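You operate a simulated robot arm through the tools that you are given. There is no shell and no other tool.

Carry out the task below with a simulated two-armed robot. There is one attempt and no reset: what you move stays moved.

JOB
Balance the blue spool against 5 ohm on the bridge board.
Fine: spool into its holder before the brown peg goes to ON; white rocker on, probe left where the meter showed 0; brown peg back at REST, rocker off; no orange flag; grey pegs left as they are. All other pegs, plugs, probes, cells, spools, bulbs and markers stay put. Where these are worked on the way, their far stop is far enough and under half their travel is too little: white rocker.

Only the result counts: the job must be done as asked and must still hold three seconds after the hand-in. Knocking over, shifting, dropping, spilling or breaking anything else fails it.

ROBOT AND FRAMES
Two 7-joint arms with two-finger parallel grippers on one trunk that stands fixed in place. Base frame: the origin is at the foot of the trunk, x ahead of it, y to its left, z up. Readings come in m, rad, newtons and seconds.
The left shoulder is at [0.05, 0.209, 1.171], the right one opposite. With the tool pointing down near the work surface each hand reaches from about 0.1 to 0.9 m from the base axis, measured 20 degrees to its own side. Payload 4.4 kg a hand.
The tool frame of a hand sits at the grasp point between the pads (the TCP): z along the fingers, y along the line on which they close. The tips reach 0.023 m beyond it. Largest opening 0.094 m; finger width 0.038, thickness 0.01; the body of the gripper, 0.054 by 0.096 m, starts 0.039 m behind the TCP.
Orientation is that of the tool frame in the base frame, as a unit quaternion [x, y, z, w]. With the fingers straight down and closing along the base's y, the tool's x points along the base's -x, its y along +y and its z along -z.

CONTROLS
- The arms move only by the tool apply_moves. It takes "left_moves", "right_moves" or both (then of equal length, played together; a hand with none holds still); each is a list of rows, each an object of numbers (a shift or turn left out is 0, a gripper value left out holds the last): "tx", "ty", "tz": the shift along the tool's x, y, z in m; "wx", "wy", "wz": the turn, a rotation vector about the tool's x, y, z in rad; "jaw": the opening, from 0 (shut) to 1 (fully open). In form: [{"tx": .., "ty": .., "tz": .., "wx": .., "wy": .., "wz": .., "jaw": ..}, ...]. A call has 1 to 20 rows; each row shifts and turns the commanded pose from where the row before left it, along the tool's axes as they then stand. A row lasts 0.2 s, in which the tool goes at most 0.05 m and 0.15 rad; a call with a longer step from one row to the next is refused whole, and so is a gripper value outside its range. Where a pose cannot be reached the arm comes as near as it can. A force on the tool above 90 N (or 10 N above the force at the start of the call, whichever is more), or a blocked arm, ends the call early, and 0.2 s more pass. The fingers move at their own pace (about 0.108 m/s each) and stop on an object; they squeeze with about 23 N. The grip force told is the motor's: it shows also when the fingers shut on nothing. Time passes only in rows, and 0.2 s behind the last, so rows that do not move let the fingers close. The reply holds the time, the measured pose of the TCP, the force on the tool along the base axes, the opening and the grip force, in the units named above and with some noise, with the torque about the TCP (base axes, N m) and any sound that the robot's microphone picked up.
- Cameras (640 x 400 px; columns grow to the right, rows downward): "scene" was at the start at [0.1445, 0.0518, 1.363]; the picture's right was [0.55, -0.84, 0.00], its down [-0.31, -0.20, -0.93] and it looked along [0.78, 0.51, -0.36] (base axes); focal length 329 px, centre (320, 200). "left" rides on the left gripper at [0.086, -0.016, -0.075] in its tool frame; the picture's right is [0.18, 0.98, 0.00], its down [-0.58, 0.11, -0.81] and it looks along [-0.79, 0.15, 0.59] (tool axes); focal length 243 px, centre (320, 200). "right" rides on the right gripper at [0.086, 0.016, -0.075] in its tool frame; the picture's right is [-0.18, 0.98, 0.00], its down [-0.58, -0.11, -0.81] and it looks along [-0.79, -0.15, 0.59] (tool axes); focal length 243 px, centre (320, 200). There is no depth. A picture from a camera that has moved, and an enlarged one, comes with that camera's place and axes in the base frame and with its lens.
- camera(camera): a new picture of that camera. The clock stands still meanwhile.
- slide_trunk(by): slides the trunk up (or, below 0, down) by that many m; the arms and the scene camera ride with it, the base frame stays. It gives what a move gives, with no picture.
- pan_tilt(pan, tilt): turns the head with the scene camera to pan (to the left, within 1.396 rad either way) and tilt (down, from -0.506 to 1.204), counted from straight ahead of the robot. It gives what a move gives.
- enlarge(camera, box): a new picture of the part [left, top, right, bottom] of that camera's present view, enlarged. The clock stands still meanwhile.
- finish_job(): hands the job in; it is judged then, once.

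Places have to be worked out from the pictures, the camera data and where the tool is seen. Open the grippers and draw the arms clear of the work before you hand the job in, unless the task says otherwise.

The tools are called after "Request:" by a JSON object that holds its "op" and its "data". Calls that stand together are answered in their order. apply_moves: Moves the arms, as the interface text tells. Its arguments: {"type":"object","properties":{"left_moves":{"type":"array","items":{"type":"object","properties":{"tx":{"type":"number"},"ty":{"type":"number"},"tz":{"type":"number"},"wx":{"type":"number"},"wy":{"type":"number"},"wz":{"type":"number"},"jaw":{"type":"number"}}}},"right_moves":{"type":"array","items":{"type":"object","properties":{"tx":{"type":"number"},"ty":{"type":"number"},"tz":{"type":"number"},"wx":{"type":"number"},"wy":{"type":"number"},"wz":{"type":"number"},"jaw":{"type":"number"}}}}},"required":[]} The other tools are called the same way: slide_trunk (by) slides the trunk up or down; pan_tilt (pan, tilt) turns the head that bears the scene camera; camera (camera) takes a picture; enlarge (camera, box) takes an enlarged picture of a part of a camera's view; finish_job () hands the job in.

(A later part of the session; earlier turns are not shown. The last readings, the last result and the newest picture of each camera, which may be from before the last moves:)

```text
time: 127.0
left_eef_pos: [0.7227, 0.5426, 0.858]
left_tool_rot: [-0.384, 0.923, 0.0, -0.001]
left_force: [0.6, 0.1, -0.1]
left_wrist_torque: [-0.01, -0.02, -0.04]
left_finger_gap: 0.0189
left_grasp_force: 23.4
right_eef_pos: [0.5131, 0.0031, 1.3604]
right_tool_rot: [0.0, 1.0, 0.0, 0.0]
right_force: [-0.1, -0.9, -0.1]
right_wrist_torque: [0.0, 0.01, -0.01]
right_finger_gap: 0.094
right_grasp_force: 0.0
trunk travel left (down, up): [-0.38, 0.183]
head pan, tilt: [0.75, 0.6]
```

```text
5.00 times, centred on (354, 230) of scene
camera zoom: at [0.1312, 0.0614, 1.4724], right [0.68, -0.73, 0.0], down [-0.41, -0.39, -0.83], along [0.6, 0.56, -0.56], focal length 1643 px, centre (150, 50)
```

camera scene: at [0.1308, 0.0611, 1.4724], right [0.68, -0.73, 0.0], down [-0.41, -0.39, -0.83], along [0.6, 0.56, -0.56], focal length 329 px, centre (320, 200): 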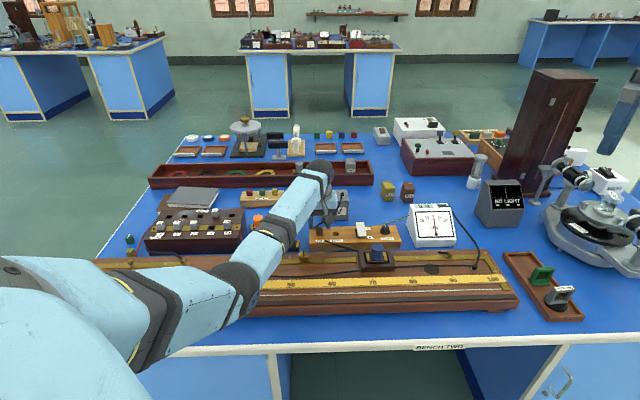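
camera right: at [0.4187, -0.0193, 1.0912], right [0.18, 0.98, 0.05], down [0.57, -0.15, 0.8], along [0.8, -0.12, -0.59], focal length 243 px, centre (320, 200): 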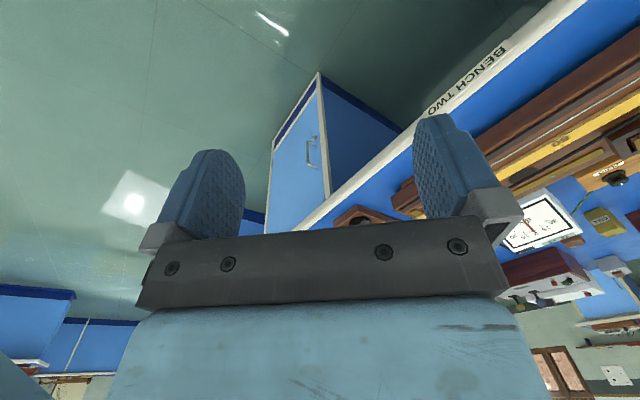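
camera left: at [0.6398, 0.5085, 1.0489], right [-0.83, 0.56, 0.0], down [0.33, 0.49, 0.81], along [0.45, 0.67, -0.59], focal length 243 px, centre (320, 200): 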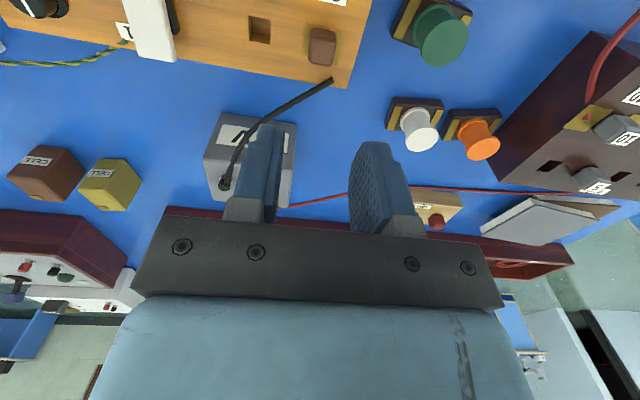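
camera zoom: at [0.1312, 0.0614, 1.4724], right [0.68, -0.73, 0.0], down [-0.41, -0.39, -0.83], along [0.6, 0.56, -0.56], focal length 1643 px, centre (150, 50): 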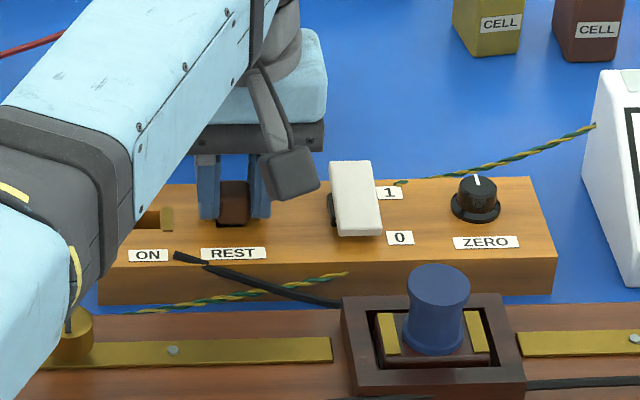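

The pin is in the REST hole, about 2 mm off centre; nudge −2 mm in e, settle 1 mm lower and release.

Request:
{"op": "apply_moves", "data": {"left_moves": [{"ty": 0.002}, {"tz": 0.001}, {}, {"jaw": 0.2}, {"jaw": 0.4}, {"jaw": 0.4}, {"tz": -0.02}, {"tz": -0.04}, {"tz": -0.04}, {"tz": -0.03}, {}]}}

Request:
{"op": "camera", "data": {"camera": "left"}}

Request:
{"op": "enlarge", "data": {"camera": "left", "box": [240, 0, 400, 100]}}

Request:
{"op": "camera", "data": {"camera": "scene"}}

```text
time: 129.4
left_eef_pos: [0.7225, 0.5453, 0.9862]
left_tool_rot: [-0.384, 0.923, 0.001, -0.001]
left_force: [-0.1, -0.2, -0.2]
left_wrist_torque: [-0.05, 0.01, 0.03]
left_finger_gap: 0.0375
left_grasp_force: 0.1
right_eef_pos: [0.5124, 0.0032, 1.3612]
right_tool_rot: [0.0, 1.0, 0.0, 0.0]
right_force: [0.1, -0.5, 0.1]
right_wrist_torque: [0.0, 0.05, -0.01]
right_finger_gap: 0.094
right_grasp_force: 0.1
trunk travel left (down, up): [-0.38, 0.183]
head pan, tilt: [0.75, 0.6]
```

```text
taken
camera left: at [0.6736, 0.473, 1.0615], right [-0.83, 0.56, 0.0], down [0.33, 0.49, 0.81], along [0.45, 0.67, -0.59], focal length 243 px, centre (320, 200)
```

left: 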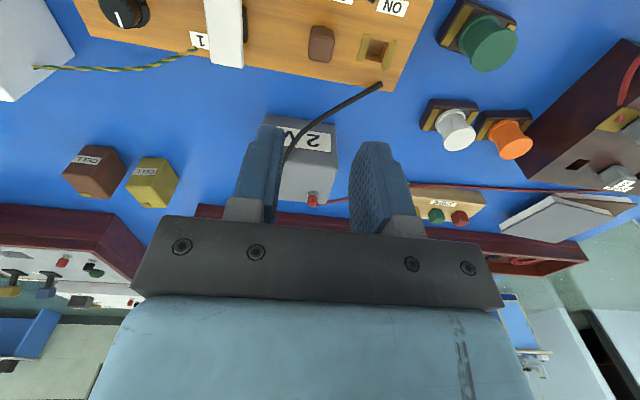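

```text
4.00 times, centred on (320, 50) of left
camera zoom: at [0.6736, 0.473, 1.0615], right [-0.83, 0.56, 0.0], down [0.33, 0.49, 0.81], along [0.45, 0.67, -0.59], focal length 970 px, centre (320, 800)
```

zoom: 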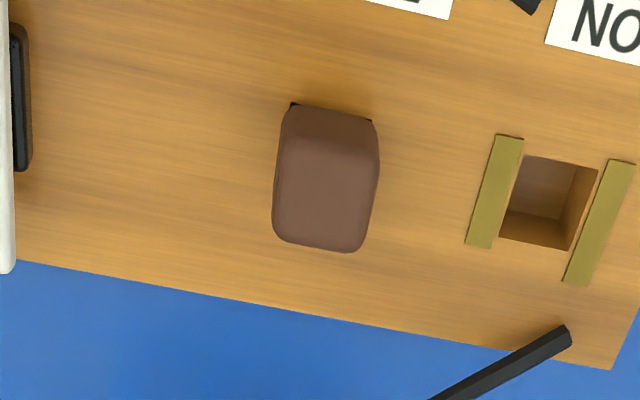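

```text
taken
camera scene: at [0.1315, 0.0616, 1.4723], right [0.68, -0.73, 0.0], down [-0.41, -0.39, -0.82], along [0.6, 0.56, -0.57], focal length 329 px, centre (320, 200)
```

scene: 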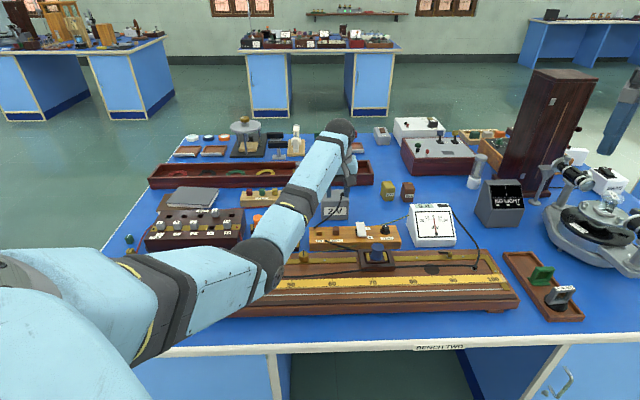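

Peg is back in REST and the rocker is off. Now raise the hand and withdraw it toward its start pose, keeping high.

Request:
{"op": "apply_moves", "data": {"left_moves": [{"tz": -0.04}, {"tz": -0.04}, {"tz": -0.04}, {"tz": -0.04}, {"tz": -0.04}, {}]}}

Request:
{"op": "camera", "data": {"camera": "scene"}}

```text
time: 130.8
left_eef_pos: [0.7226, 0.5451, 1.1882]
left_tool_rot: [-0.384, 0.923, 0.002, -0.002]
left_force: [0.7, 0.5, 0.4]
left_wrist_torque: [-0.01, 0.0, -0.03]
left_finger_gap: 0.0377
left_grasp_force: 0.0
right_eef_pos: [0.5122, 0.002, 1.3609]
right_tool_rot: [0.0, 1.0, 0.0, 0.0]
right_force: [0.0, 0.3, -0.4]
right_wrist_torque: [-0.01, 0.02, 0.01]
right_finger_gap: 0.0939
right_grasp_force: 0.1
trunk travel left (down, up): [-0.38, 0.183]
head pan, tilt: [0.75, 0.6]
```

```text
taken
camera scene: at [0.132, 0.0616, 1.4722], right [0.68, -0.73, 0.0], down [-0.41, -0.39, -0.82], along [0.6, 0.56, -0.57], focal length 329 px, centre (320, 200)
```

scene: 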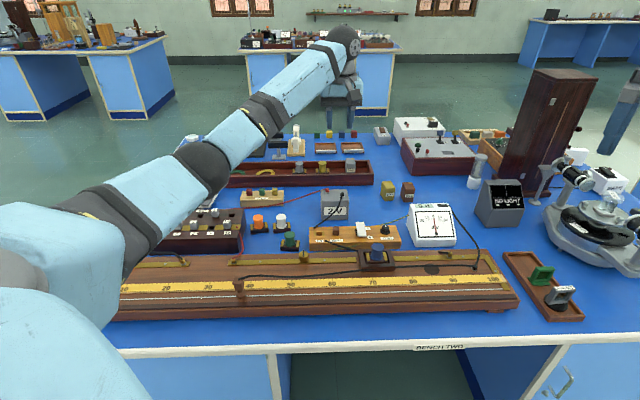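

Clear. The probe is standing at ≈38.5 cm. Retract the hand high toward its start position.

Request:
{"op": "apply_moves", "data": {"left_moves": [{"tx": 0.033, "ty": 0.0278, "tz": -0.012}, {"tx": 0.033, "ty": 0.0278, "tz": -0.012}, {"tx": 0.033, "ty": 0.0278, "tz": -0.012}, {"tx": 0.033, "ty": 0.0278, "tz": -0.012}, {"tx": 0.033, "ty": 0.0278, "tz": -0.012}, {"tx": 0.033, "ty": 0.0278, "tz": -0.012}, {"tx": 0.033, "ty": 0.0278, "tz": -0.012}, {"tx": 0.033, "ty": 0.0278, "tz": -0.012, "jaw": 0.9}, {}]}}

Request:
{"op": "camera", "data": {"camera": "scene"}}

Request:
{"op": "enlarge", "data": {"camera": "scene", "box": [190, 240, 318, 320]}}

Request:
{"op": "enlarge", "data": {"camera": "scene", "box": [290, 180, 482, 300]}}

```text
time: 132.8
left_eef_pos: [0.3771, 0.5152, 1.2809]
left_tool_rot: [-0.383, 0.924, 0.001, -0.002]
left_force: [-0.4, 0.1, -0.3]
left_wrist_torque: [-0.02, 0.04, 0.01]
left_finger_gap: 0.0844
left_grasp_force: 0.1
right_eef_pos: [0.515, 0.0036, 1.3601]
right_tool_rot: [0.001, 1.0, 0.0, -0.001]
right_force: [0.1, -0.4, 0.5]
right_wrist_torque: [-0.01, 0.03, -0.05]
right_finger_gap: 0.094
right_grasp_force: 0.1
trunk travel left (down, up): [-0.38, 0.183]
head pan, tilt: [0.75, 0.6]
```

```text
taken
camera scene: at [0.1333, 0.0622, 1.472], right [0.68, -0.73, 0.0], down [-0.41, -0.39, -0.82], along [0.6, 0.56, -0.57], focal length 329 px, centre (320, 200)
```

scene: 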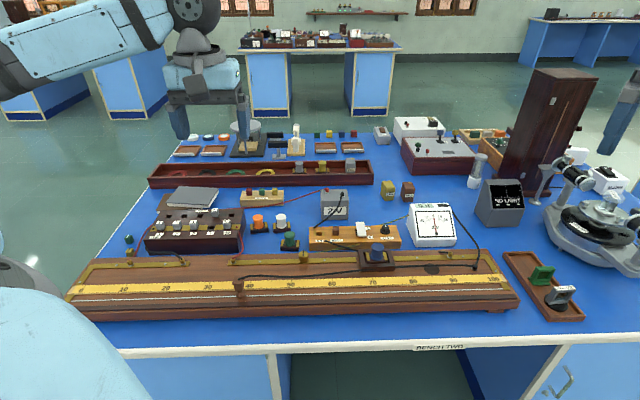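

```text
5.00 times, centred on (254, 280) of scene
camera zoom: at [0.1333, 0.0622, 1.472], right [0.68, -0.73, 0.0], down [-0.41, -0.39, -0.82], along [0.6, 0.56, -0.57], focal length 1643 px, centre (650, -200)
```

zoom: 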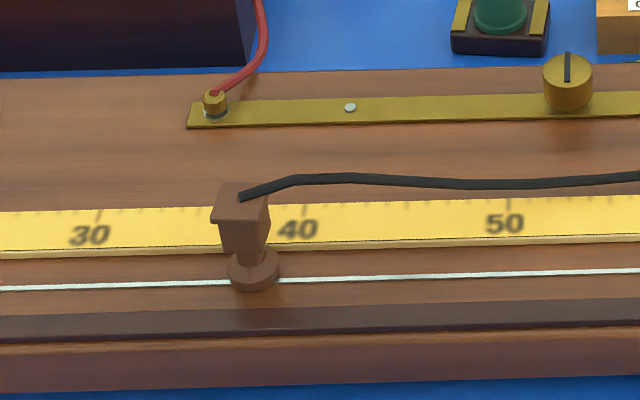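

```text
3.33 times, centred on (386, 240) of scene
camera zoom: at [0.1333, 0.0622, 1.472], right [0.68, -0.73, 0.0], down [-0.41, -0.39, -0.82], along [0.6, 0.56, -0.57], focal length 1095 px, centre (100, 67)
```

zoom: 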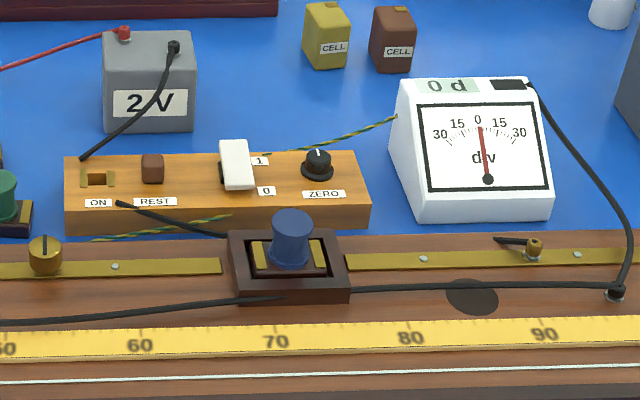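

Everything looks as required. Let me double-check the left end of the bench (green/brass items, box, spools) for any disturbance from the earlier elbow contact, plus the meter close-up.

Request:
{"op": "enlarge", "data": {"camera": "scene", "box": [80, 170, 304, 310]}}

Request:
{"op": "enlarge", "data": {"camera": "scene", "box": [395, 190, 475, 250]}}

Request:
{"op": "enlarge", "data": {"camera": "scene", "box": [470, 150, 640, 330]}}

Request:
{"op": "camera", "data": {"camera": "left"}}

```text
2.86 times, centred on (192, 240) of scene
camera zoom: at [0.1333, 0.0622, 1.472], right [0.68, -0.73, 0.0], down [-0.41, -0.39, -0.82], along [0.6, 0.56, -0.57], focal length 939 px, centre (686, 86)
```

zoom: 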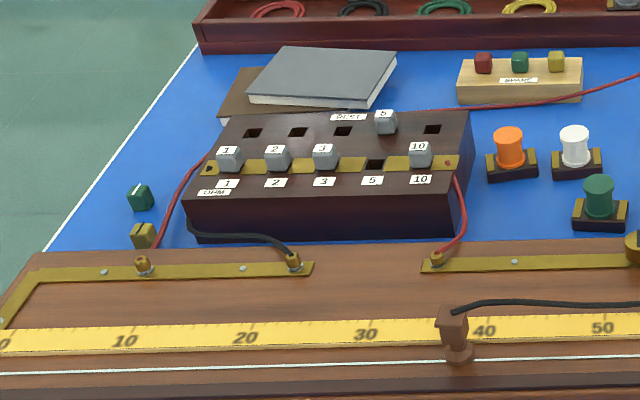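

```text
6.67 times, centred on (435, 220) of scene
camera zoom: at [0.1333, 0.0622, 1.472], right [0.68, -0.73, 0.0], down [-0.41, -0.39, -0.82], along [0.6, 0.56, -0.57], focal length 2191 px, centre (-447, 67)
```

zoom: 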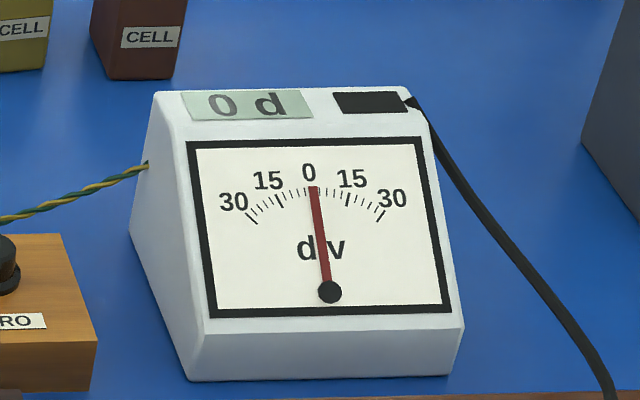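

```text
2.22 times, centred on (555, 240) of scene
camera zoom: at [0.1333, 0.0622, 1.472], right [0.68, -0.73, 0.0], down [-0.41, -0.39, -0.82], along [0.6, 0.56, -0.57], focal length 730 px, centre (-202, 111)
```

zoom: 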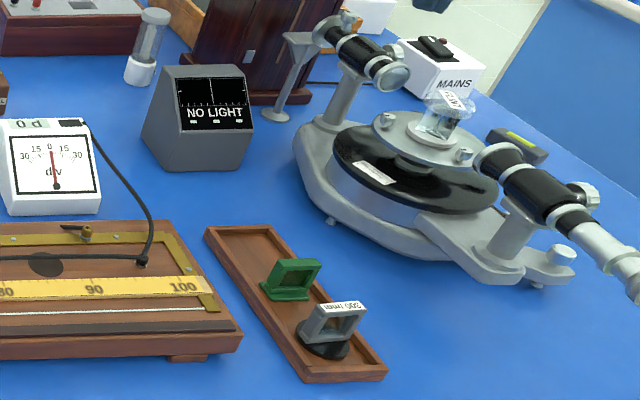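

```text
taken
camera left: at [0.3279, 0.4434, 1.3548], right [-0.83, 0.56, 0.0], down [0.34, 0.49, 0.8], along [0.45, 0.67, -0.59], focal length 243 px, centre (320, 200)
```

left: 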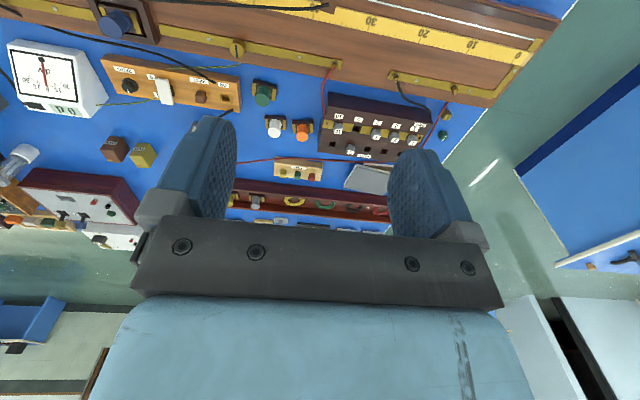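

Items on the left are unmoved. I want to verify the probe's foot relative to the wire more precisely after the earlier nudge; zoom in strongly.

Request:
{"op": "enlarge", "data": {"camera": "scene", "box": [222, 272, 254, 302]}}

Request:
{"op": "enlarge", "data": {"camera": "scene", "box": [206, 265, 270, 305]}}

```text
13.33 times, centred on (238, 287) of scene
camera zoom: at [0.1333, 0.0622, 1.472], right [0.68, -0.73, 0.0], down [-0.41, -0.39, -0.82], along [0.6, 0.56, -0.57], focal length 4381 px, centre (1413, -960)
```

zoom: 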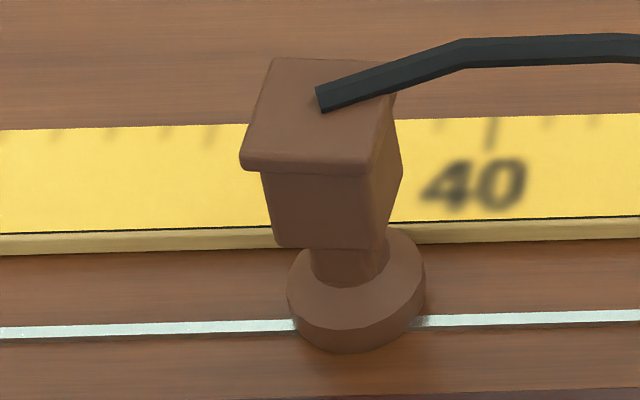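

```text
10.00 times, centred on (238, 285) of scene
camera zoom: at [0.1333, 0.0622, 1.472], right [0.68, -0.73, 0.0], down [-0.41, -0.39, -0.82], along [0.6, 0.56, -0.57], focal length 3286 px, centre (1140, -650)
```

zoom: 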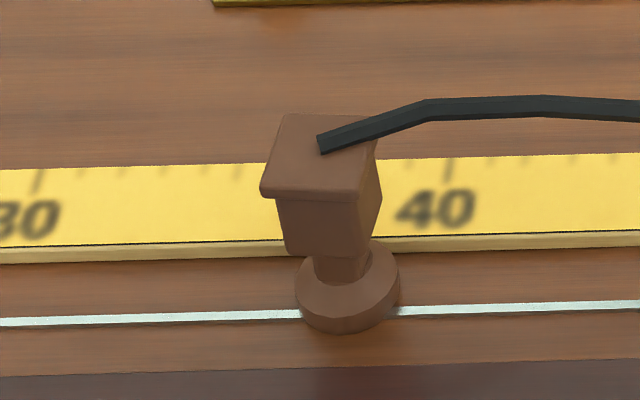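

The foot still covers the wire but sits about 4 mm lower on the scale and ~5 mm off-centre across the wire after that elbow nudge, so I can't be certain it is still a proper contact at the null. I'll redo the balance properly with the trunk kept high: first return above the brown peg.

Request:
{"op": "apply_moves", "data": {"left_moves": [{"tx": -0.033, "ty": -0.0278, "tz": 0.012, "jaw": 0.4}, {"tx": -0.033, "ty": -0.0278, "tz": 0.012}, {"tx": -0.033, "ty": -0.0278, "tz": 0.012}, {"tx": -0.033, "ty": -0.0278, "tz": 0.012}, {"tx": -0.033, "ty": -0.0278, "tz": 0.012}, {"tx": -0.033, "ty": -0.0278, "tz": 0.012}, {"tx": -0.033, "ty": -0.0278, "tz": 0.012}, {"tx": -0.033, "ty": -0.0278, "tz": 0.012}, {"tz": 0.04}, {"tz": 0.04}, {"tz": 0.04}, {"tz": 0.04}, {"tz": 0.04}, {}]}}

Request:
{"op": "camera", "data": {"camera": "scene"}}

Request:
{"op": "enlarge", "data": {"camera": "left", "box": [240, 0, 400, 100]}}

```text
time: 135.8
left_eef_pos: [0.7211, 0.5456, 0.9867]
left_tool_rot: [-0.385, 0.923, 0.0, 0.0]
left_force: [-0.2, 0.0, 0.2]
left_wrist_torque: [-0.03, -0.01, 0.0]
left_finger_gap: 0.0375
left_grasp_force: 0.0
right_eef_pos: [0.5124, 0.0035, 1.361]
right_tool_rot: [0.001, 1.0, 0.0, 0.0]
right_force: [-0.7, -0.3, 0.7]
right_wrist_torque: [-0.01, 0.0, 0.01]
right_finger_gap: 0.0938
right_grasp_force: 0.1
trunk travel left (down, up): [-0.38, 0.183]
head pan, tilt: [0.75, 0.6]
```

```text
taken
camera scene: at [0.1306, 0.0612, 1.4725], right [0.68, -0.73, 0.0], down [-0.41, -0.39, -0.83], along [0.6, 0.56, -0.56], focal length 329 px, centre (320, 200)
```

scene: 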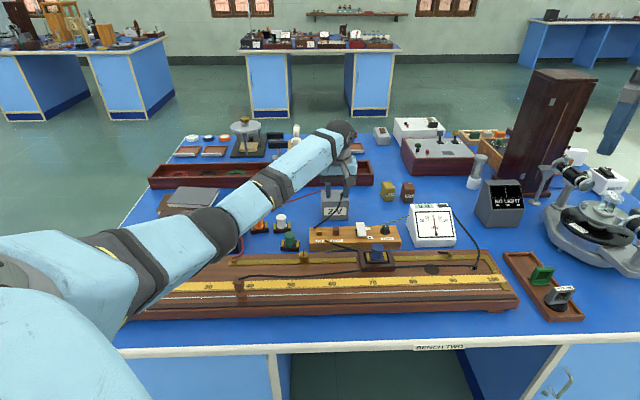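

```text
4.00 times, centred on (320, 50) of left
camera zoom: at [0.6716, 0.4731, 1.0606], right [-0.83, 0.56, 0.0], down [0.33, 0.49, 0.81], along [0.45, 0.67, -0.59], focal length 970 px, centre (320, 800)
```

zoom: 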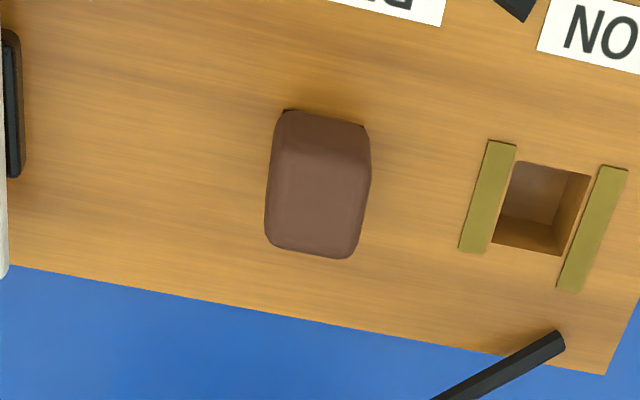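

The peg is centred at e≈0.125, n≈0.8946. Descend and grip it.

Request:
{"op": "apply_moves", "data": {"left_moves": [{"ty": -0.0008, "tx": 0.001, "tz": 0.04}, {"tz": 0.04}, {"tz": 0.025}, {"tz": 0.013}, {"tz": 0.011}, {"jaw": 0.2}, {"jaw": 0.0}, {"jaw": 0.0}, {"jaw": 0.0}]}}

Request:
{"op": "enlarge", "data": {"camera": "left", "box": [220, 60, 420, 185]}}

Request:
{"op": "camera", "data": {"camera": "scene"}}

```text
time: 137.8
left_eef_pos: [0.7206, 0.5433, 0.8578]
left_tool_rot: [-0.384, 0.923, 0.0, -0.001]
left_force: [-0.4, 0.8, 1.2]
left_wrist_torque: [-0.05, 0.0, 0.0]
left_finger_gap: 0.019
left_grasp_force: 22.6
right_eef_pos: [0.5116, 0.0024, 1.3605]
right_tool_rot: [0.0, 1.0, 0.0, 0.0]
right_force: [-0.1, -0.5, 0.1]
right_wrist_torque: [-0.03, 0.02, -0.02]
right_finger_gap: 0.0942
right_grasp_force: 0.1
trunk travel left (down, up): [-0.38, 0.183]
head pan, tilt: [0.75, 0.6]
```

```text
3.20 times, centred on (320, 122) of left
camera zoom: at [0.6712, 0.4706, 0.9315], right [-0.83, 0.56, 0.0], down [0.33, 0.49, 0.81], along [0.45, 0.67, -0.59], focal length 776 px, centre (320, 448)
```

zoom: 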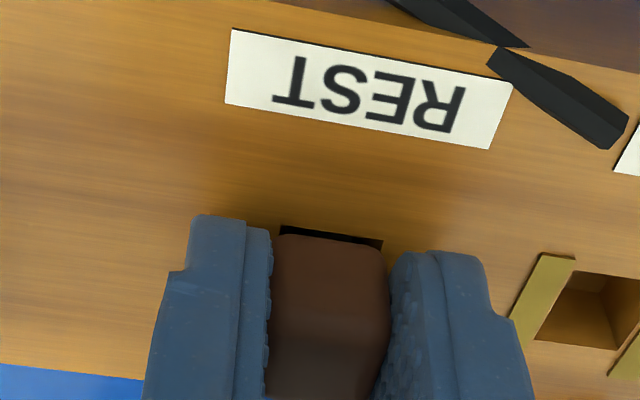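

```text
taken
camera scene: at [0.1313, 0.0614, 1.4724], right [0.68, -0.73, 0.0], down [-0.41, -0.39, -0.83], along [0.6, 0.56, -0.56], focal length 329 px, centre (320, 200)
```

scene: 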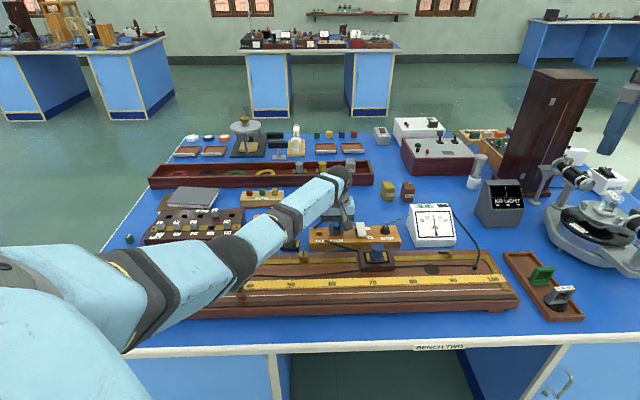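

Peg gripped with the body upright. Lift it, shift −50 mm in e to ON and lower most of the way.

Request:
{"op": "apply_moves", "data": {"left_moves": [{"tz": -0.01}, {"tz": -0.015}, {"tz": -0.02}, {"ty": 0.025}, {"ty": 0.025}, {}, {"tz": 0.015}, {"tz": 0.01}, {}]}}

Request:
{"op": "enlarge", "data": {"camera": "left", "box": [220, 60, 420, 185]}}

```text
time: 139.8
left_eef_pos: [0.6869, 0.5804, 0.878]
left_tool_rot: [-0.385, 0.923, 0.001, -0.001]
left_force: [0.5, 0.4, -0.6]
left_wrist_torque: [0.0, 0.01, -0.01]
left_finger_gap: 0.019
left_grasp_force: 23.5
right_eef_pos: [0.5119, 0.0039, 1.3598]
right_tool_rot: [0.0, 1.0, 0.001, 0.0]
right_force: [-1.1, 0.4, 0.0]
right_wrist_torque: [0.0, -0.02, 0.02]
right_finger_gap: 0.094
right_grasp_force: 0.1
trunk travel left (down, up): [-0.38, 0.183]
head pan, tilt: [0.75, 0.6]
```

```text
3.20 times, centred on (320, 122) of left
camera zoom: at [0.6362, 0.5058, 0.953], right [-0.83, 0.56, 0.0], down [0.33, 0.49, 0.81], along [0.45, 0.67, -0.59], focal length 776 px, centre (320, 448)
```

zoom: 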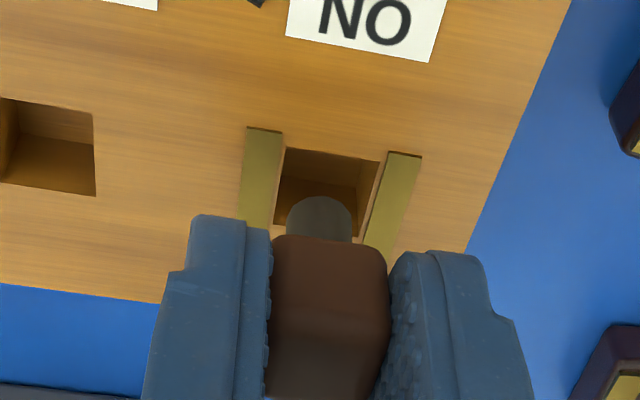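

Pin over the ON hole. Lower fully, release and rise.

Request:
{"op": "apply_moves", "data": {"left_moves": [{"tz": 0.006}, {"tz": 0.006}, {"tz": 0.005}, {"tz": 0.003}, {"tz": 0.001}, {}, {"jaw": 0.2}, {"jaw": 0.4}, {"jaw": 0.4}, {"tz": -0.02}, {"tz": -0.04}, {"tz": -0.04}, {}]}}

Request:
{"op": "enlarge", "data": {"camera": "left", "box": [200, 0, 400, 125]}}

Request:
{"op": "camera", "data": {"camera": "scene"}}

```text
time: 142.7
left_eef_pos: [0.6869, 0.5793, 0.9582]
left_tool_rot: [-0.384, 0.923, 0.001, -0.002]
left_force: [-0.4, 0.2, -0.2]
left_wrist_torque: [0.01, 0.02, -0.01]
left_finger_gap: 0.0378
left_grasp_force: 0.0
right_eef_pos: [0.5123, 0.0025, 1.3611]
right_tool_rot: [0.0, 1.0, 0.001, 0.0]
right_force: [0.4, 0.7, 0.6]
right_wrist_torque: [-0.03, -0.02, 0.0]
right_finger_gap: 0.0941
right_grasp_force: 0.1
trunk travel left (down, up): [-0.38, 0.183]
head pan, tilt: [0.75, 0.6]
```

```text
3.20 times, centred on (300, 62) of left
camera zoom: at [0.6372, 0.507, 1.0316], right [-0.83, 0.56, 0.0], down [0.33, 0.49, 0.81], along [0.45, 0.67, -0.59], focal length 776 px, centre (384, 640)
```

zoom: 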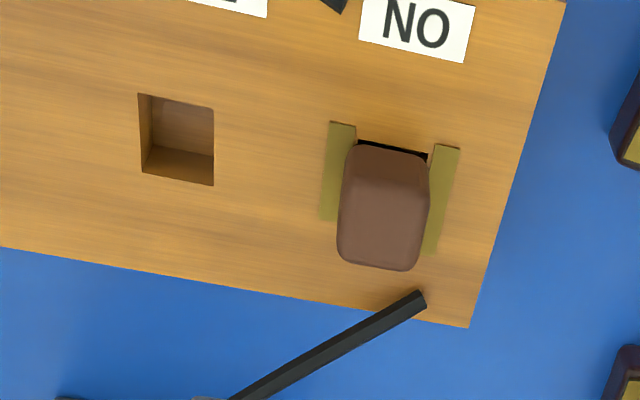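

```text
taken
camera scene: at [0.1315, 0.0617, 1.4723], right [0.68, -0.73, 0.0], down [-0.41, -0.39, -0.82], along [0.6, 0.56, -0.57], focal length 329 px, centre (320, 200)
```

scene: 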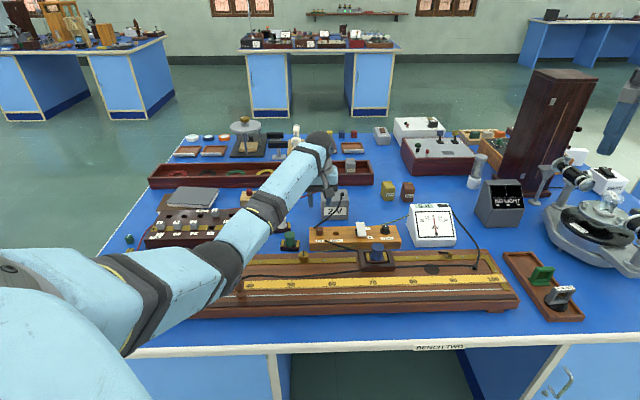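

Peg is in ON again. For the rocker I close the fingers, raise, move over it, and slide the trunk down moderately for reach while watching the elbow.

Request:
{"op": "apply_moves", "data": {"left_moves": [{"tz": -0.04, "jaw": 0.0}, {"tz": -0.04}, {"tz": -0.04}, {"ty": -0.031, "tx": -0.003}, {"ty": -0.031, "tx": -0.003}, {"ty": -0.031, "tx": -0.003}, {"ty": -0.031, "tx": -0.003}, {}]}}

Request:
{"op": "slide_trunk", "data": {"by": -0.12}}

Request:
{"op": "camera", "data": {"camera": "scene"}}

Request:
{"op": "camera", "data": {"camera": "left"}}

```text
time: 144.4
left_eef_pos: [0.7813, 0.4992, 1.0763]
left_tool_rot: [-0.383, 0.924, 0.0, -0.001]
left_force: [0.8, 0.3, -0.1]
left_wrist_torque: [0.0, 0.0, -0.02]
left_finger_gap: 0.0
left_grasp_force: 22.8
right_eef_pos: [0.5121, 0.0042, 1.3616]
right_tool_rot: [0.0, 1.0, 0.001, 0.0]
right_force: [-0.1, -0.1, 0.6]
right_wrist_torque: [-0.05, 0.0, -0.03]
right_finger_gap: 0.094
right_grasp_force: 0.0
trunk travel left (down, up): [-0.38, 0.183]
head pan, tilt: [0.75, 0.6]
```

```text
time: 145.9
left_eef_pos: [0.7814, 0.4984, 0.9577]
left_tool_rot: [-0.384, 0.923, 0.0, -0.001]
left_force: [-0.4, -0.1, -0.4]
left_wrist_torque: [0.01, -0.04, -0.05]
left_finger_gap: 0.0001
left_grasp_force: 22.9
right_eef_pos: [0.5116, 0.0028, 1.2414]
right_tool_rot: [0.0, 1.0, 0.0, 0.001]
right_force: [-0.3, 1.1, 0.1]
right_wrist_torque: [0.0, 0.01, 0.01]
right_finger_gap: 0.0939
right_grasp_force: 0.0
trunk travel left (down, up): [-0.26, 0.303]
head pan, tilt: [0.75, 0.6]
```

```text
taken
camera scene: at [0.1309, 0.0613, 1.3525], right [0.68, -0.73, 0.0], down [-0.41, -0.39, -0.83], along [0.6, 0.56, -0.56], focal length 329 px, centre (320, 200)
```

scene: 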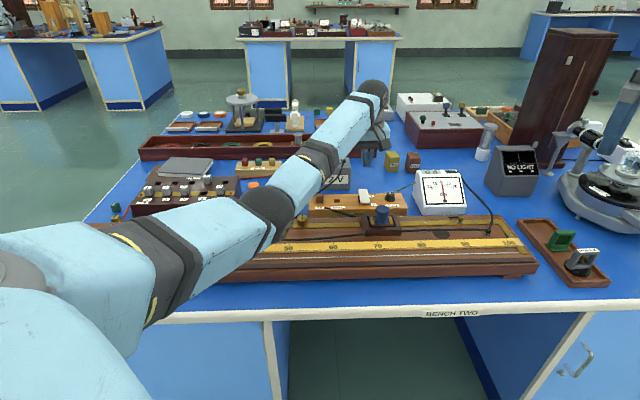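

```text
taken
camera left: at [0.7317, 0.4257, 1.031], right [-0.83, 0.56, 0.0], down [0.33, 0.49, 0.81], along [0.45, 0.67, -0.59], focal length 243 px, centre (320, 200)
```

left: 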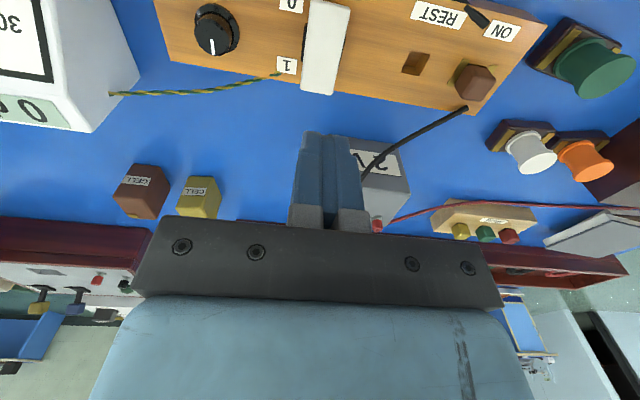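

Elbow is well above the probe. Descend onto the far end of the rocker and press.

Request:
{"op": "apply_moves", "data": {"left_moves": [{"tz": 0.035, "tx": -0.004}, {"tz": 0.03}, {"tz": 0.01}, {"tz": 0.006}, {"tz": 0.004}, {"tz": 0.003}, {}]}}

Request:
{"op": "enlarge", "data": {"camera": "scene", "box": [310, 150, 438, 230]}}

Request:
{"op": "camera", "data": {"camera": "scene"}}

```text
time: 147.6
left_eef_pos: [0.7831, 0.5006, 0.8697]
left_tool_rot: [-0.384, 0.923, 0.001, 0.001]
left_force: [8.0, 3.8, 15.0]
left_wrist_torque: [-0.02, -0.05, 0.08]
left_finger_gap: 0.0
left_grasp_force: 23.1
right_eef_pos: [0.5106, 0.003, 1.2414]
right_tool_rot: [0.0, 1.0, 0.001, 0.001]
right_force: [-1.1, 0.0, 0.6]
right_wrist_torque: [0.0, -0.01, 0.01]
right_finger_gap: 0.094
right_grasp_force: 0.1
trunk travel left (down, up): [-0.26, 0.303]
head pan, tilt: [0.75, 0.6]
```

```text
5.00 times, centred on (374, 190) of scene
camera zoom: at [0.1299, 0.0605, 1.3528], right [0.68, -0.73, 0.0], down [-0.41, -0.38, -0.83], along [0.6, 0.56, -0.56], focal length 1643 px, centre (50, 250)
```

zoom: 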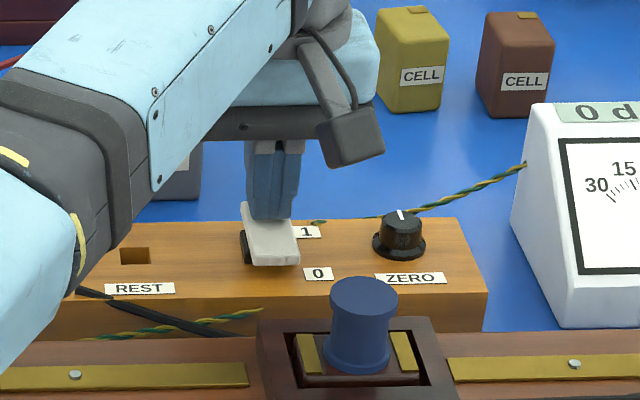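

```text
taken
camera scene: at [0.1299, 0.0605, 1.3528], right [0.68, -0.73, 0.0], down [-0.41, -0.38, -0.83], along [0.6, 0.56, -0.56], focal length 329 px, centre (320, 200)
```

scene: 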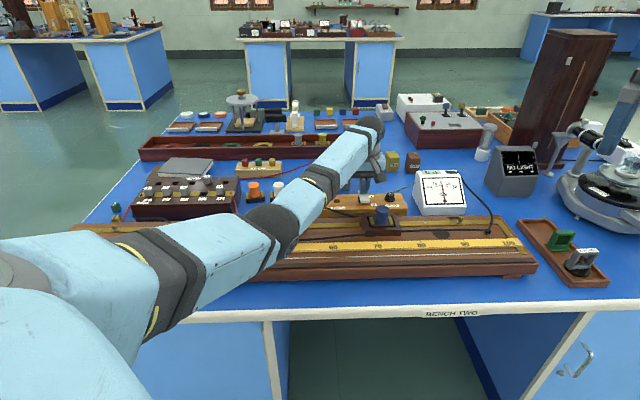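

15 N so far and the rocker isn't over yet; press a bit further.

Request:
{"op": "apply_moves", "data": {"left_moves": [{"tz": 0.003}, {"tz": 0.003}, {"tz": 0.002}, {}]}}

Request:
{"op": "enlarge", "data": {"camera": "scene", "box": [310, 150, 438, 230]}}

```text
time: 148.6
left_eef_pos: [0.7828, 0.4988, 0.8719]
left_tool_rot: [-0.384, 0.923, 0.0, 0.008]
left_force: [16.0, 17.7, 47.8]
left_wrist_torque: [0.12, 0.07, 0.06]
left_finger_gap: 0.0001
left_grasp_force: 23.0
right_eef_pos: [0.5073, 0.0004, 1.2429]
right_tool_rot: [0.0, 1.0, 0.0, 0.002]
right_force: [0.4, 0.2, -0.2]
right_wrist_torque: [0.03, 0.02, 0.02]
right_finger_gap: 0.0939
right_grasp_force: 0.1
trunk travel left (down, up): [-0.26, 0.303]
head pan, tilt: [0.75, 0.6]
```

```text
5.00 times, centred on (374, 190) of scene
camera zoom: at [0.1262, 0.0589, 1.3534], right [0.68, -0.73, 0.0], down [-0.41, -0.38, -0.83], along [0.61, 0.56, -0.56], focal length 1643 px, centre (50, 250)
```

zoom: 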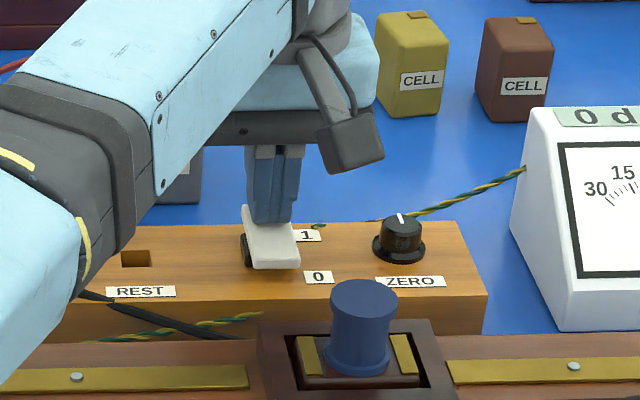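

The wide finger footprint straddles the pivot in this orientation, so it won't tip. I back off, yaw the hand −90° as before (narrow footprint along n) and retry.

Request:
{"op": "apply_moves", "data": {"left_moves": [{"tz": -0.015}, {"tz": -0.03}, {"tz": -0.04}, {"wz": 0.1428}, {"wz": 0.1428}, {"wz": 0.1428}, {"wz": 0.1428}, {"wz": 0.1428}, {"wz": 0.1428}, {"wz": 0.1428}, {"wz": 0.1428}, {"wz": 0.1428}, {"wz": 0.1428}, {"wz": 0.1428}, {}]}}

Request:
{"op": "camera", "data": {"camera": "scene"}}

Request:
{"op": "camera", "data": {"camera": "left"}}

```text
time: 151.8
left_eef_pos: [0.784, 0.5014, 0.9457]
left_tool_rot: [0.382, 0.924, 0.0, -0.001]
left_force: [-0.6, 0.4, 0.1]
left_wrist_torque: [0.0, 0.01, -0.01]
left_finger_gap: 0.0
left_grasp_force: 22.7
right_eef_pos: [0.5124, 0.0034, 1.2411]
right_tool_rot: [0.0, 1.0, 0.0, 0.0]
right_force: [0.3, -0.3, -0.5]
right_wrist_torque: [-0.03, 0.0, -0.02]
right_finger_gap: 0.0938
right_grasp_force: 0.0
trunk travel left (down, up): [-0.26, 0.303]
head pan, tilt: [0.75, 0.6]
```

```text
taken
camera scene: at [0.1313, 0.0614, 1.3524], right [0.68, -0.73, 0.0], down [-0.41, -0.39, -0.83], along [0.6, 0.56, -0.56], focal length 329 px, centre (320, 200)
```

scene: 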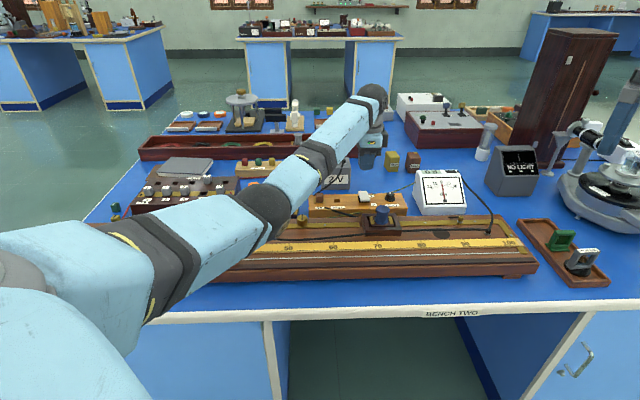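

```text
taken
camera left: at [0.711, 0.5504, 1.0199], right [0.56, 0.83, 0.0], down [0.49, -0.33, 0.81], along [0.67, -0.45, -0.59], focal length 243 px, centre (320, 200)
```

left: 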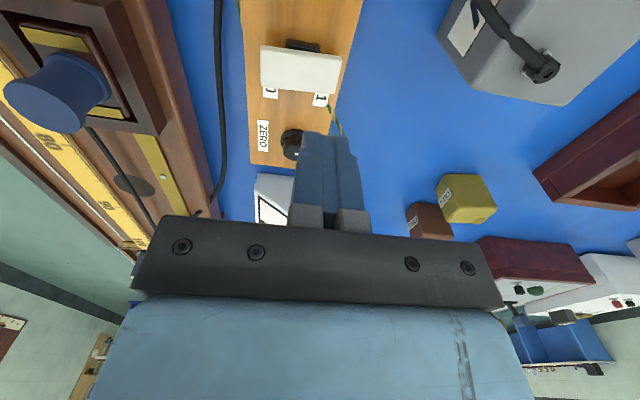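

Rocker still at "0", body upright. Now press at e 0.200, n 0.912 with the narrow footprint.

Request:
{"op": "apply_moves", "data": {"left_moves": [{"tz": 0.035, "ty": 0.003}, {"tz": 0.025}, {"tz": 0.008}, {"tz": 0.006}, {"tz": 0.004}, {"tz": 0.003}, {}]}}

Request:
{"op": "enlarge", "data": {"camera": "scene", "box": [310, 150, 438, 230]}}

```text
time: 153.3
left_eef_pos: [0.7859, 0.5033, 0.8702]
left_tool_rot: [0.381, 0.924, 0.002, 0.001]
left_force: [4.8, 4.5, 22.1]
left_wrist_torque: [0.02, 0.05, 0.04]
left_finger_gap: 0.0001
left_grasp_force: 23.0
right_eef_pos: [0.5088, 0.0011, 1.2411]
right_tool_rot: [0.0, 1.0, 0.001, 0.001]
right_force: [-0.2, 0.1, 0.2]
right_wrist_torque: [-0.05, -0.02, -0.01]
right_finger_gap: 0.0942
right_grasp_force: 0.0
trunk travel left (down, up): [-0.26, 0.303]
head pan, tilt: [0.75, 0.6]
```

```text
5.00 times, centred on (374, 190) of scene
camera zoom: at [0.1287, 0.0599, 1.353], right [0.68, -0.73, 0.0], down [-0.41, -0.38, -0.83], along [0.6, 0.56, -0.56], focal length 1643 px, centre (50, 250)
```

zoom: 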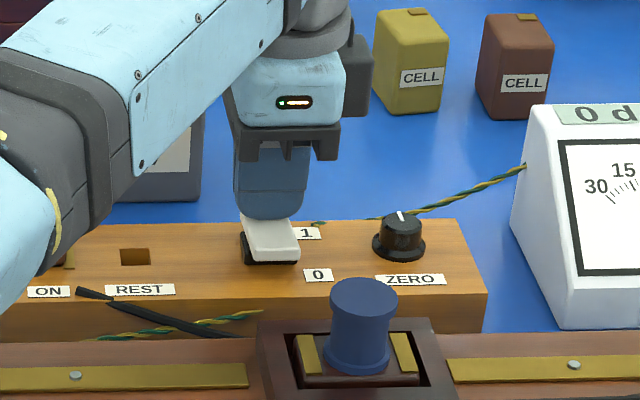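

It's tipping (near end lifting). Press further to the stop.

Request:
{"op": "apply_moves", "data": {"left_moves": [{"tz": 0.002}, {"tz": 0.002}, {}]}}

Request:
{"op": "enlarge", "data": {"camera": "scene", "box": [310, 150, 438, 230]}}

```text
time: 154.2
left_eef_pos: [0.7859, 0.503, 0.8692]
left_tool_rot: [0.381, 0.924, 0.004, 0.003]
left_force: [15.7, 10.0, 40.2]
left_wrist_torque: [0.33, 0.27, -0.21]
left_finger_gap: 0.0
left_grasp_force: 22.8
right_eef_pos: [0.5083, 0.0015, 1.2423]
right_tool_rot: [0.0, 1.0, 0.001, 0.001]
right_force: [-1.2, -0.3, -0.2]
right_wrist_torque: [-0.01, -0.01, 0.02]
right_finger_gap: 0.0942
right_grasp_force: 0.0
trunk travel left (down, up): [-0.26, 0.303]
head pan, tilt: [0.75, 0.6]
```

```text
5.00 times, centred on (374, 190) of scene
camera zoom: at [0.1269, 0.0587, 1.3533], right [0.68, -0.73, 0.0], down [-0.41, -0.38, -0.83], along [0.61, 0.56, -0.56], focal length 1643 px, centre (50, 250)
```

zoom: 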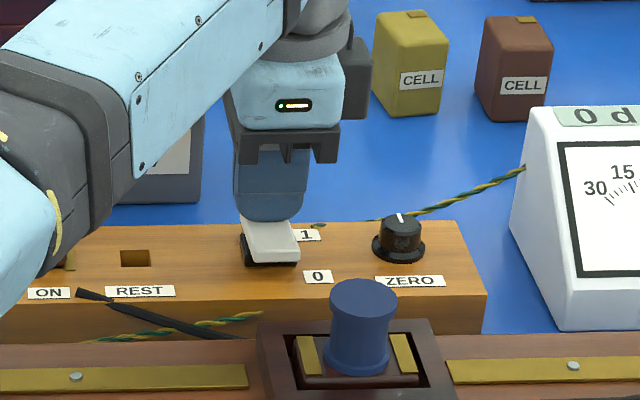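

40 N now; lift off to see the rocker's state.

Request:
{"op": "apply_moves", "data": {"left_moves": [{"tz": -0.015}, {"tz": -0.03}, {"tz": -0.03}, {}]}}

Request:
{"op": "enlarge", "data": {"camera": "scene", "box": [326, 175, 390, 215]}}

Request:
{"op": "enlarge", "data": {"camera": "scene", "box": [390, 150, 486, 220]}}

```text
time: 155.2
left_eef_pos: [0.786, 0.5043, 0.9351]
left_tool_rot: [0.381, 0.925, 0.0, -0.002]
left_force: [-1.1, -0.8, -0.2]
left_wrist_torque: [-0.04, 0.02, 0.0]
left_finger_gap: 0.0
left_grasp_force: 23.0
right_eef_pos: [0.5103, 0.0041, 1.2415]
right_tool_rot: [0.0, 1.0, 0.0, 0.0]
right_force: [0.6, 0.8, 0.2]
right_wrist_torque: [0.0, 0.0, 0.03]
right_finger_gap: 0.0941
right_grasp_force: 0.0
trunk travel left (down, up): [-0.26, 0.303]
head pan, tilt: [0.75, 0.6]
```

```text
10.00 times, centred on (358, 195) of scene
camera zoom: at [0.1313, 0.0614, 1.3523], right [0.68, -0.73, 0.0], down [-0.41, -0.39, -0.83], along [0.6, 0.56, -0.56], focal length 3286 px, centre (-60, 250)
```

zoom: 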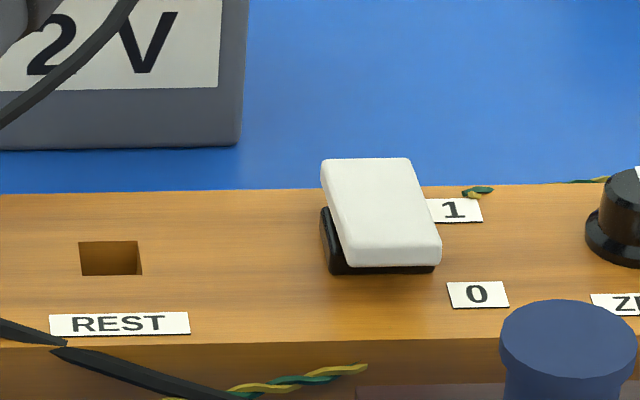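

```text
5.71 times, centred on (438, 185) of scene
camera zoom: at [0.1313, 0.0614, 1.3523], right [0.68, -0.73, 0.0], down [-0.41, -0.39, -0.83], along [0.6, 0.56, -0.56], focal length 1878 px, centre (-354, 286)
```

zoom: 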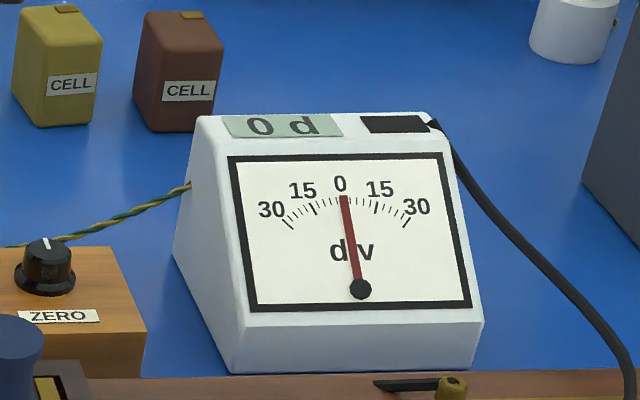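

The rocker is only about half over. I'll press again further out (n≈0.918); lower the trunk 5 cm for reach after raising the tool equally.

Request:
{"op": "apply_moves", "data": {"left_moves": [{"tz": -0.03}, {"tz": -0.02}, {}]}}

Request:
{"op": "slide_trunk", "data": {"by": -0.05}}

Request:
{"op": "apply_moves", "data": {"left_moves": [{"ty": 0.006, "tz": 0.02}, {"tz": 0.02}, {}]}}

Request:
{"op": "camera", "data": {"camera": "scene"}}

Request:
{"op": "camera", "data": {"camera": "left"}}

```text
time: 155.9
left_eef_pos: [0.7858, 0.5049, 0.9847]
left_tool_rot: [0.381, 0.924, -0.001, -0.001]
left_force: [-0.4, 0.4, 1.3]
left_wrist_torque: [0.04, 0.02, 0.03]
left_finger_gap: 0.0002
left_grasp_force: 23.1
right_eef_pos: [0.5126, 0.0045, 1.2416]
right_tool_rot: [0.0, 1.0, 0.0, 0.0]
right_force: [-0.1, -0.4, 0.5]
right_wrist_torque: [0.02, 0.0, -0.04]
right_finger_gap: 0.0939
right_grasp_force: 0.1
trunk travel left (down, up): [-0.26, 0.303]
head pan, tilt: [0.75, 0.6]
```

```text
time: 156.9
left_eef_pos: [0.7861, 0.5049, 0.9359]
left_tool_rot: [0.382, 0.924, 0.0, -0.001]
left_force: [-0.7, -0.7, 0.7]
left_wrist_torque: [0.01, 0.01, 0.02]
left_finger_gap: 0.0
left_grasp_force: 22.8
right_eef_pos: [0.5124, 0.0042, 1.1914]
right_tool_rot: [0.0, 1.0, 0.0, -0.001]
right_force: [0.6, -0.1, 0.2]
right_wrist_torque: [0.02, 0.0, -0.05]
right_finger_gap: 0.0939
right_grasp_force: 0.1
trunk travel left (down, up): [-0.21, 0.353]
head pan, tilt: [0.75, 0.6]
```

```text
time: 157.7
left_eef_pos: [0.7901, 0.5058, 0.8955]
left_tool_rot: [0.381, 0.924, 0.0, -0.001]
left_force: [0.0, -0.6, 0.3]
left_wrist_torque: [0.01, -0.01, 0.0]
left_finger_gap: 0.0
left_grasp_force: 22.8
right_eef_pos: [0.513, 0.0029, 1.1905]
right_tool_rot: [0.0, 1.0, 0.0, -0.001]
right_force: [-0.9, -0.4, 0.9]
right_wrist_torque: [0.0, 0.03, 0.01]
right_finger_gap: 0.0939
right_grasp_force: 0.0
trunk travel left (down, up): [-0.21, 0.353]
head pan, tilt: [0.75, 0.6]
```

```text
taken
camera scene: at [0.1311, 0.0613, 1.3024], right [0.68, -0.73, 0.0], down [-0.41, -0.39, -0.83], along [0.6, 0.56, -0.56], focal length 329 px, centre (320, 200)
```

scene: 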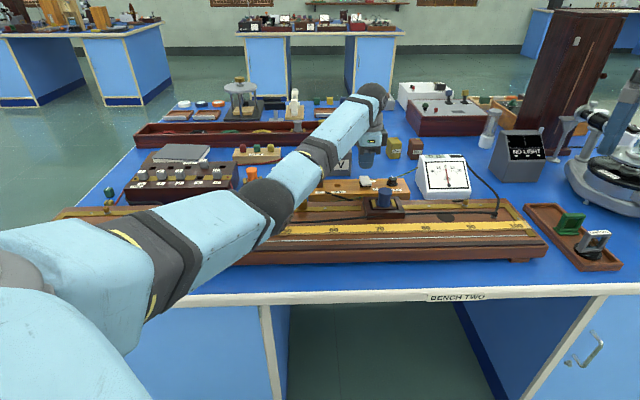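

```text
taken
camera left: at [0.7172, 0.5562, 0.9699], right [0.56, 0.83, 0.0], down [0.49, -0.33, 0.81], along [0.67, -0.45, -0.59], focal length 243 px, centre (320, 200)
```

left: 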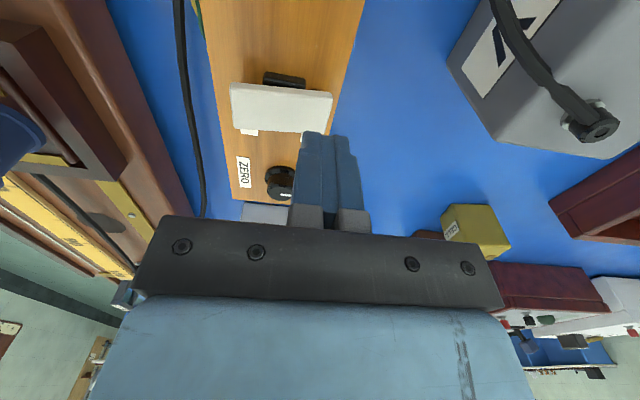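

No lean. Press down on the far end again.

Request:
{"op": "apply_moves", "data": {"left_moves": [{"tz": 0.014}, {"tz": 0.008}, {"tz": 0.005}, {"tz": 0.004}, {"tz": 0.003}, {}]}}

Request:
{"op": "enlarge", "data": {"camera": "scene", "box": [326, 150, 410, 203]}}

```text
time: 159.1
left_eef_pos: [0.7899, 0.5082, 0.8694]
left_tool_rot: [0.381, 0.925, 0.003, 0.003]
left_force: [20.0, 10.7, 35.3]
left_wrist_torque: [0.33, 0.05, -0.21]
left_finger_gap: 0.0
left_grasp_force: 23.0
right_eef_pos: [0.5104, 0.0014, 1.1934]
right_tool_rot: [0.0, 1.0, 0.002, 0.002]
right_force: [0.6, 0.4, 0.7]
right_wrist_torque: [0.04, -0.01, -0.02]
right_finger_gap: 0.0941
right_grasp_force: 0.1
trunk travel left (down, up): [-0.21, 0.353]
head pan, tilt: [0.75, 0.6]
```

```text
7.55 times, centred on (368, 176) of scene
camera zoom: at [0.1286, 0.0595, 1.3032], right [0.68, -0.73, 0.0], down [-0.41, -0.38, -0.83], along [0.6, 0.56, -0.56], focal length 2480 px, centre (-42, 377)
```

zoom: 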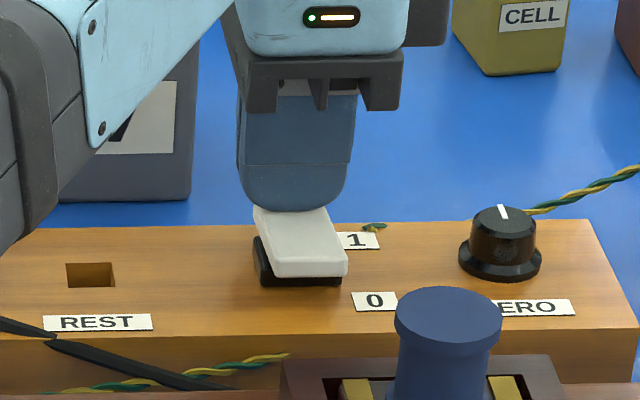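

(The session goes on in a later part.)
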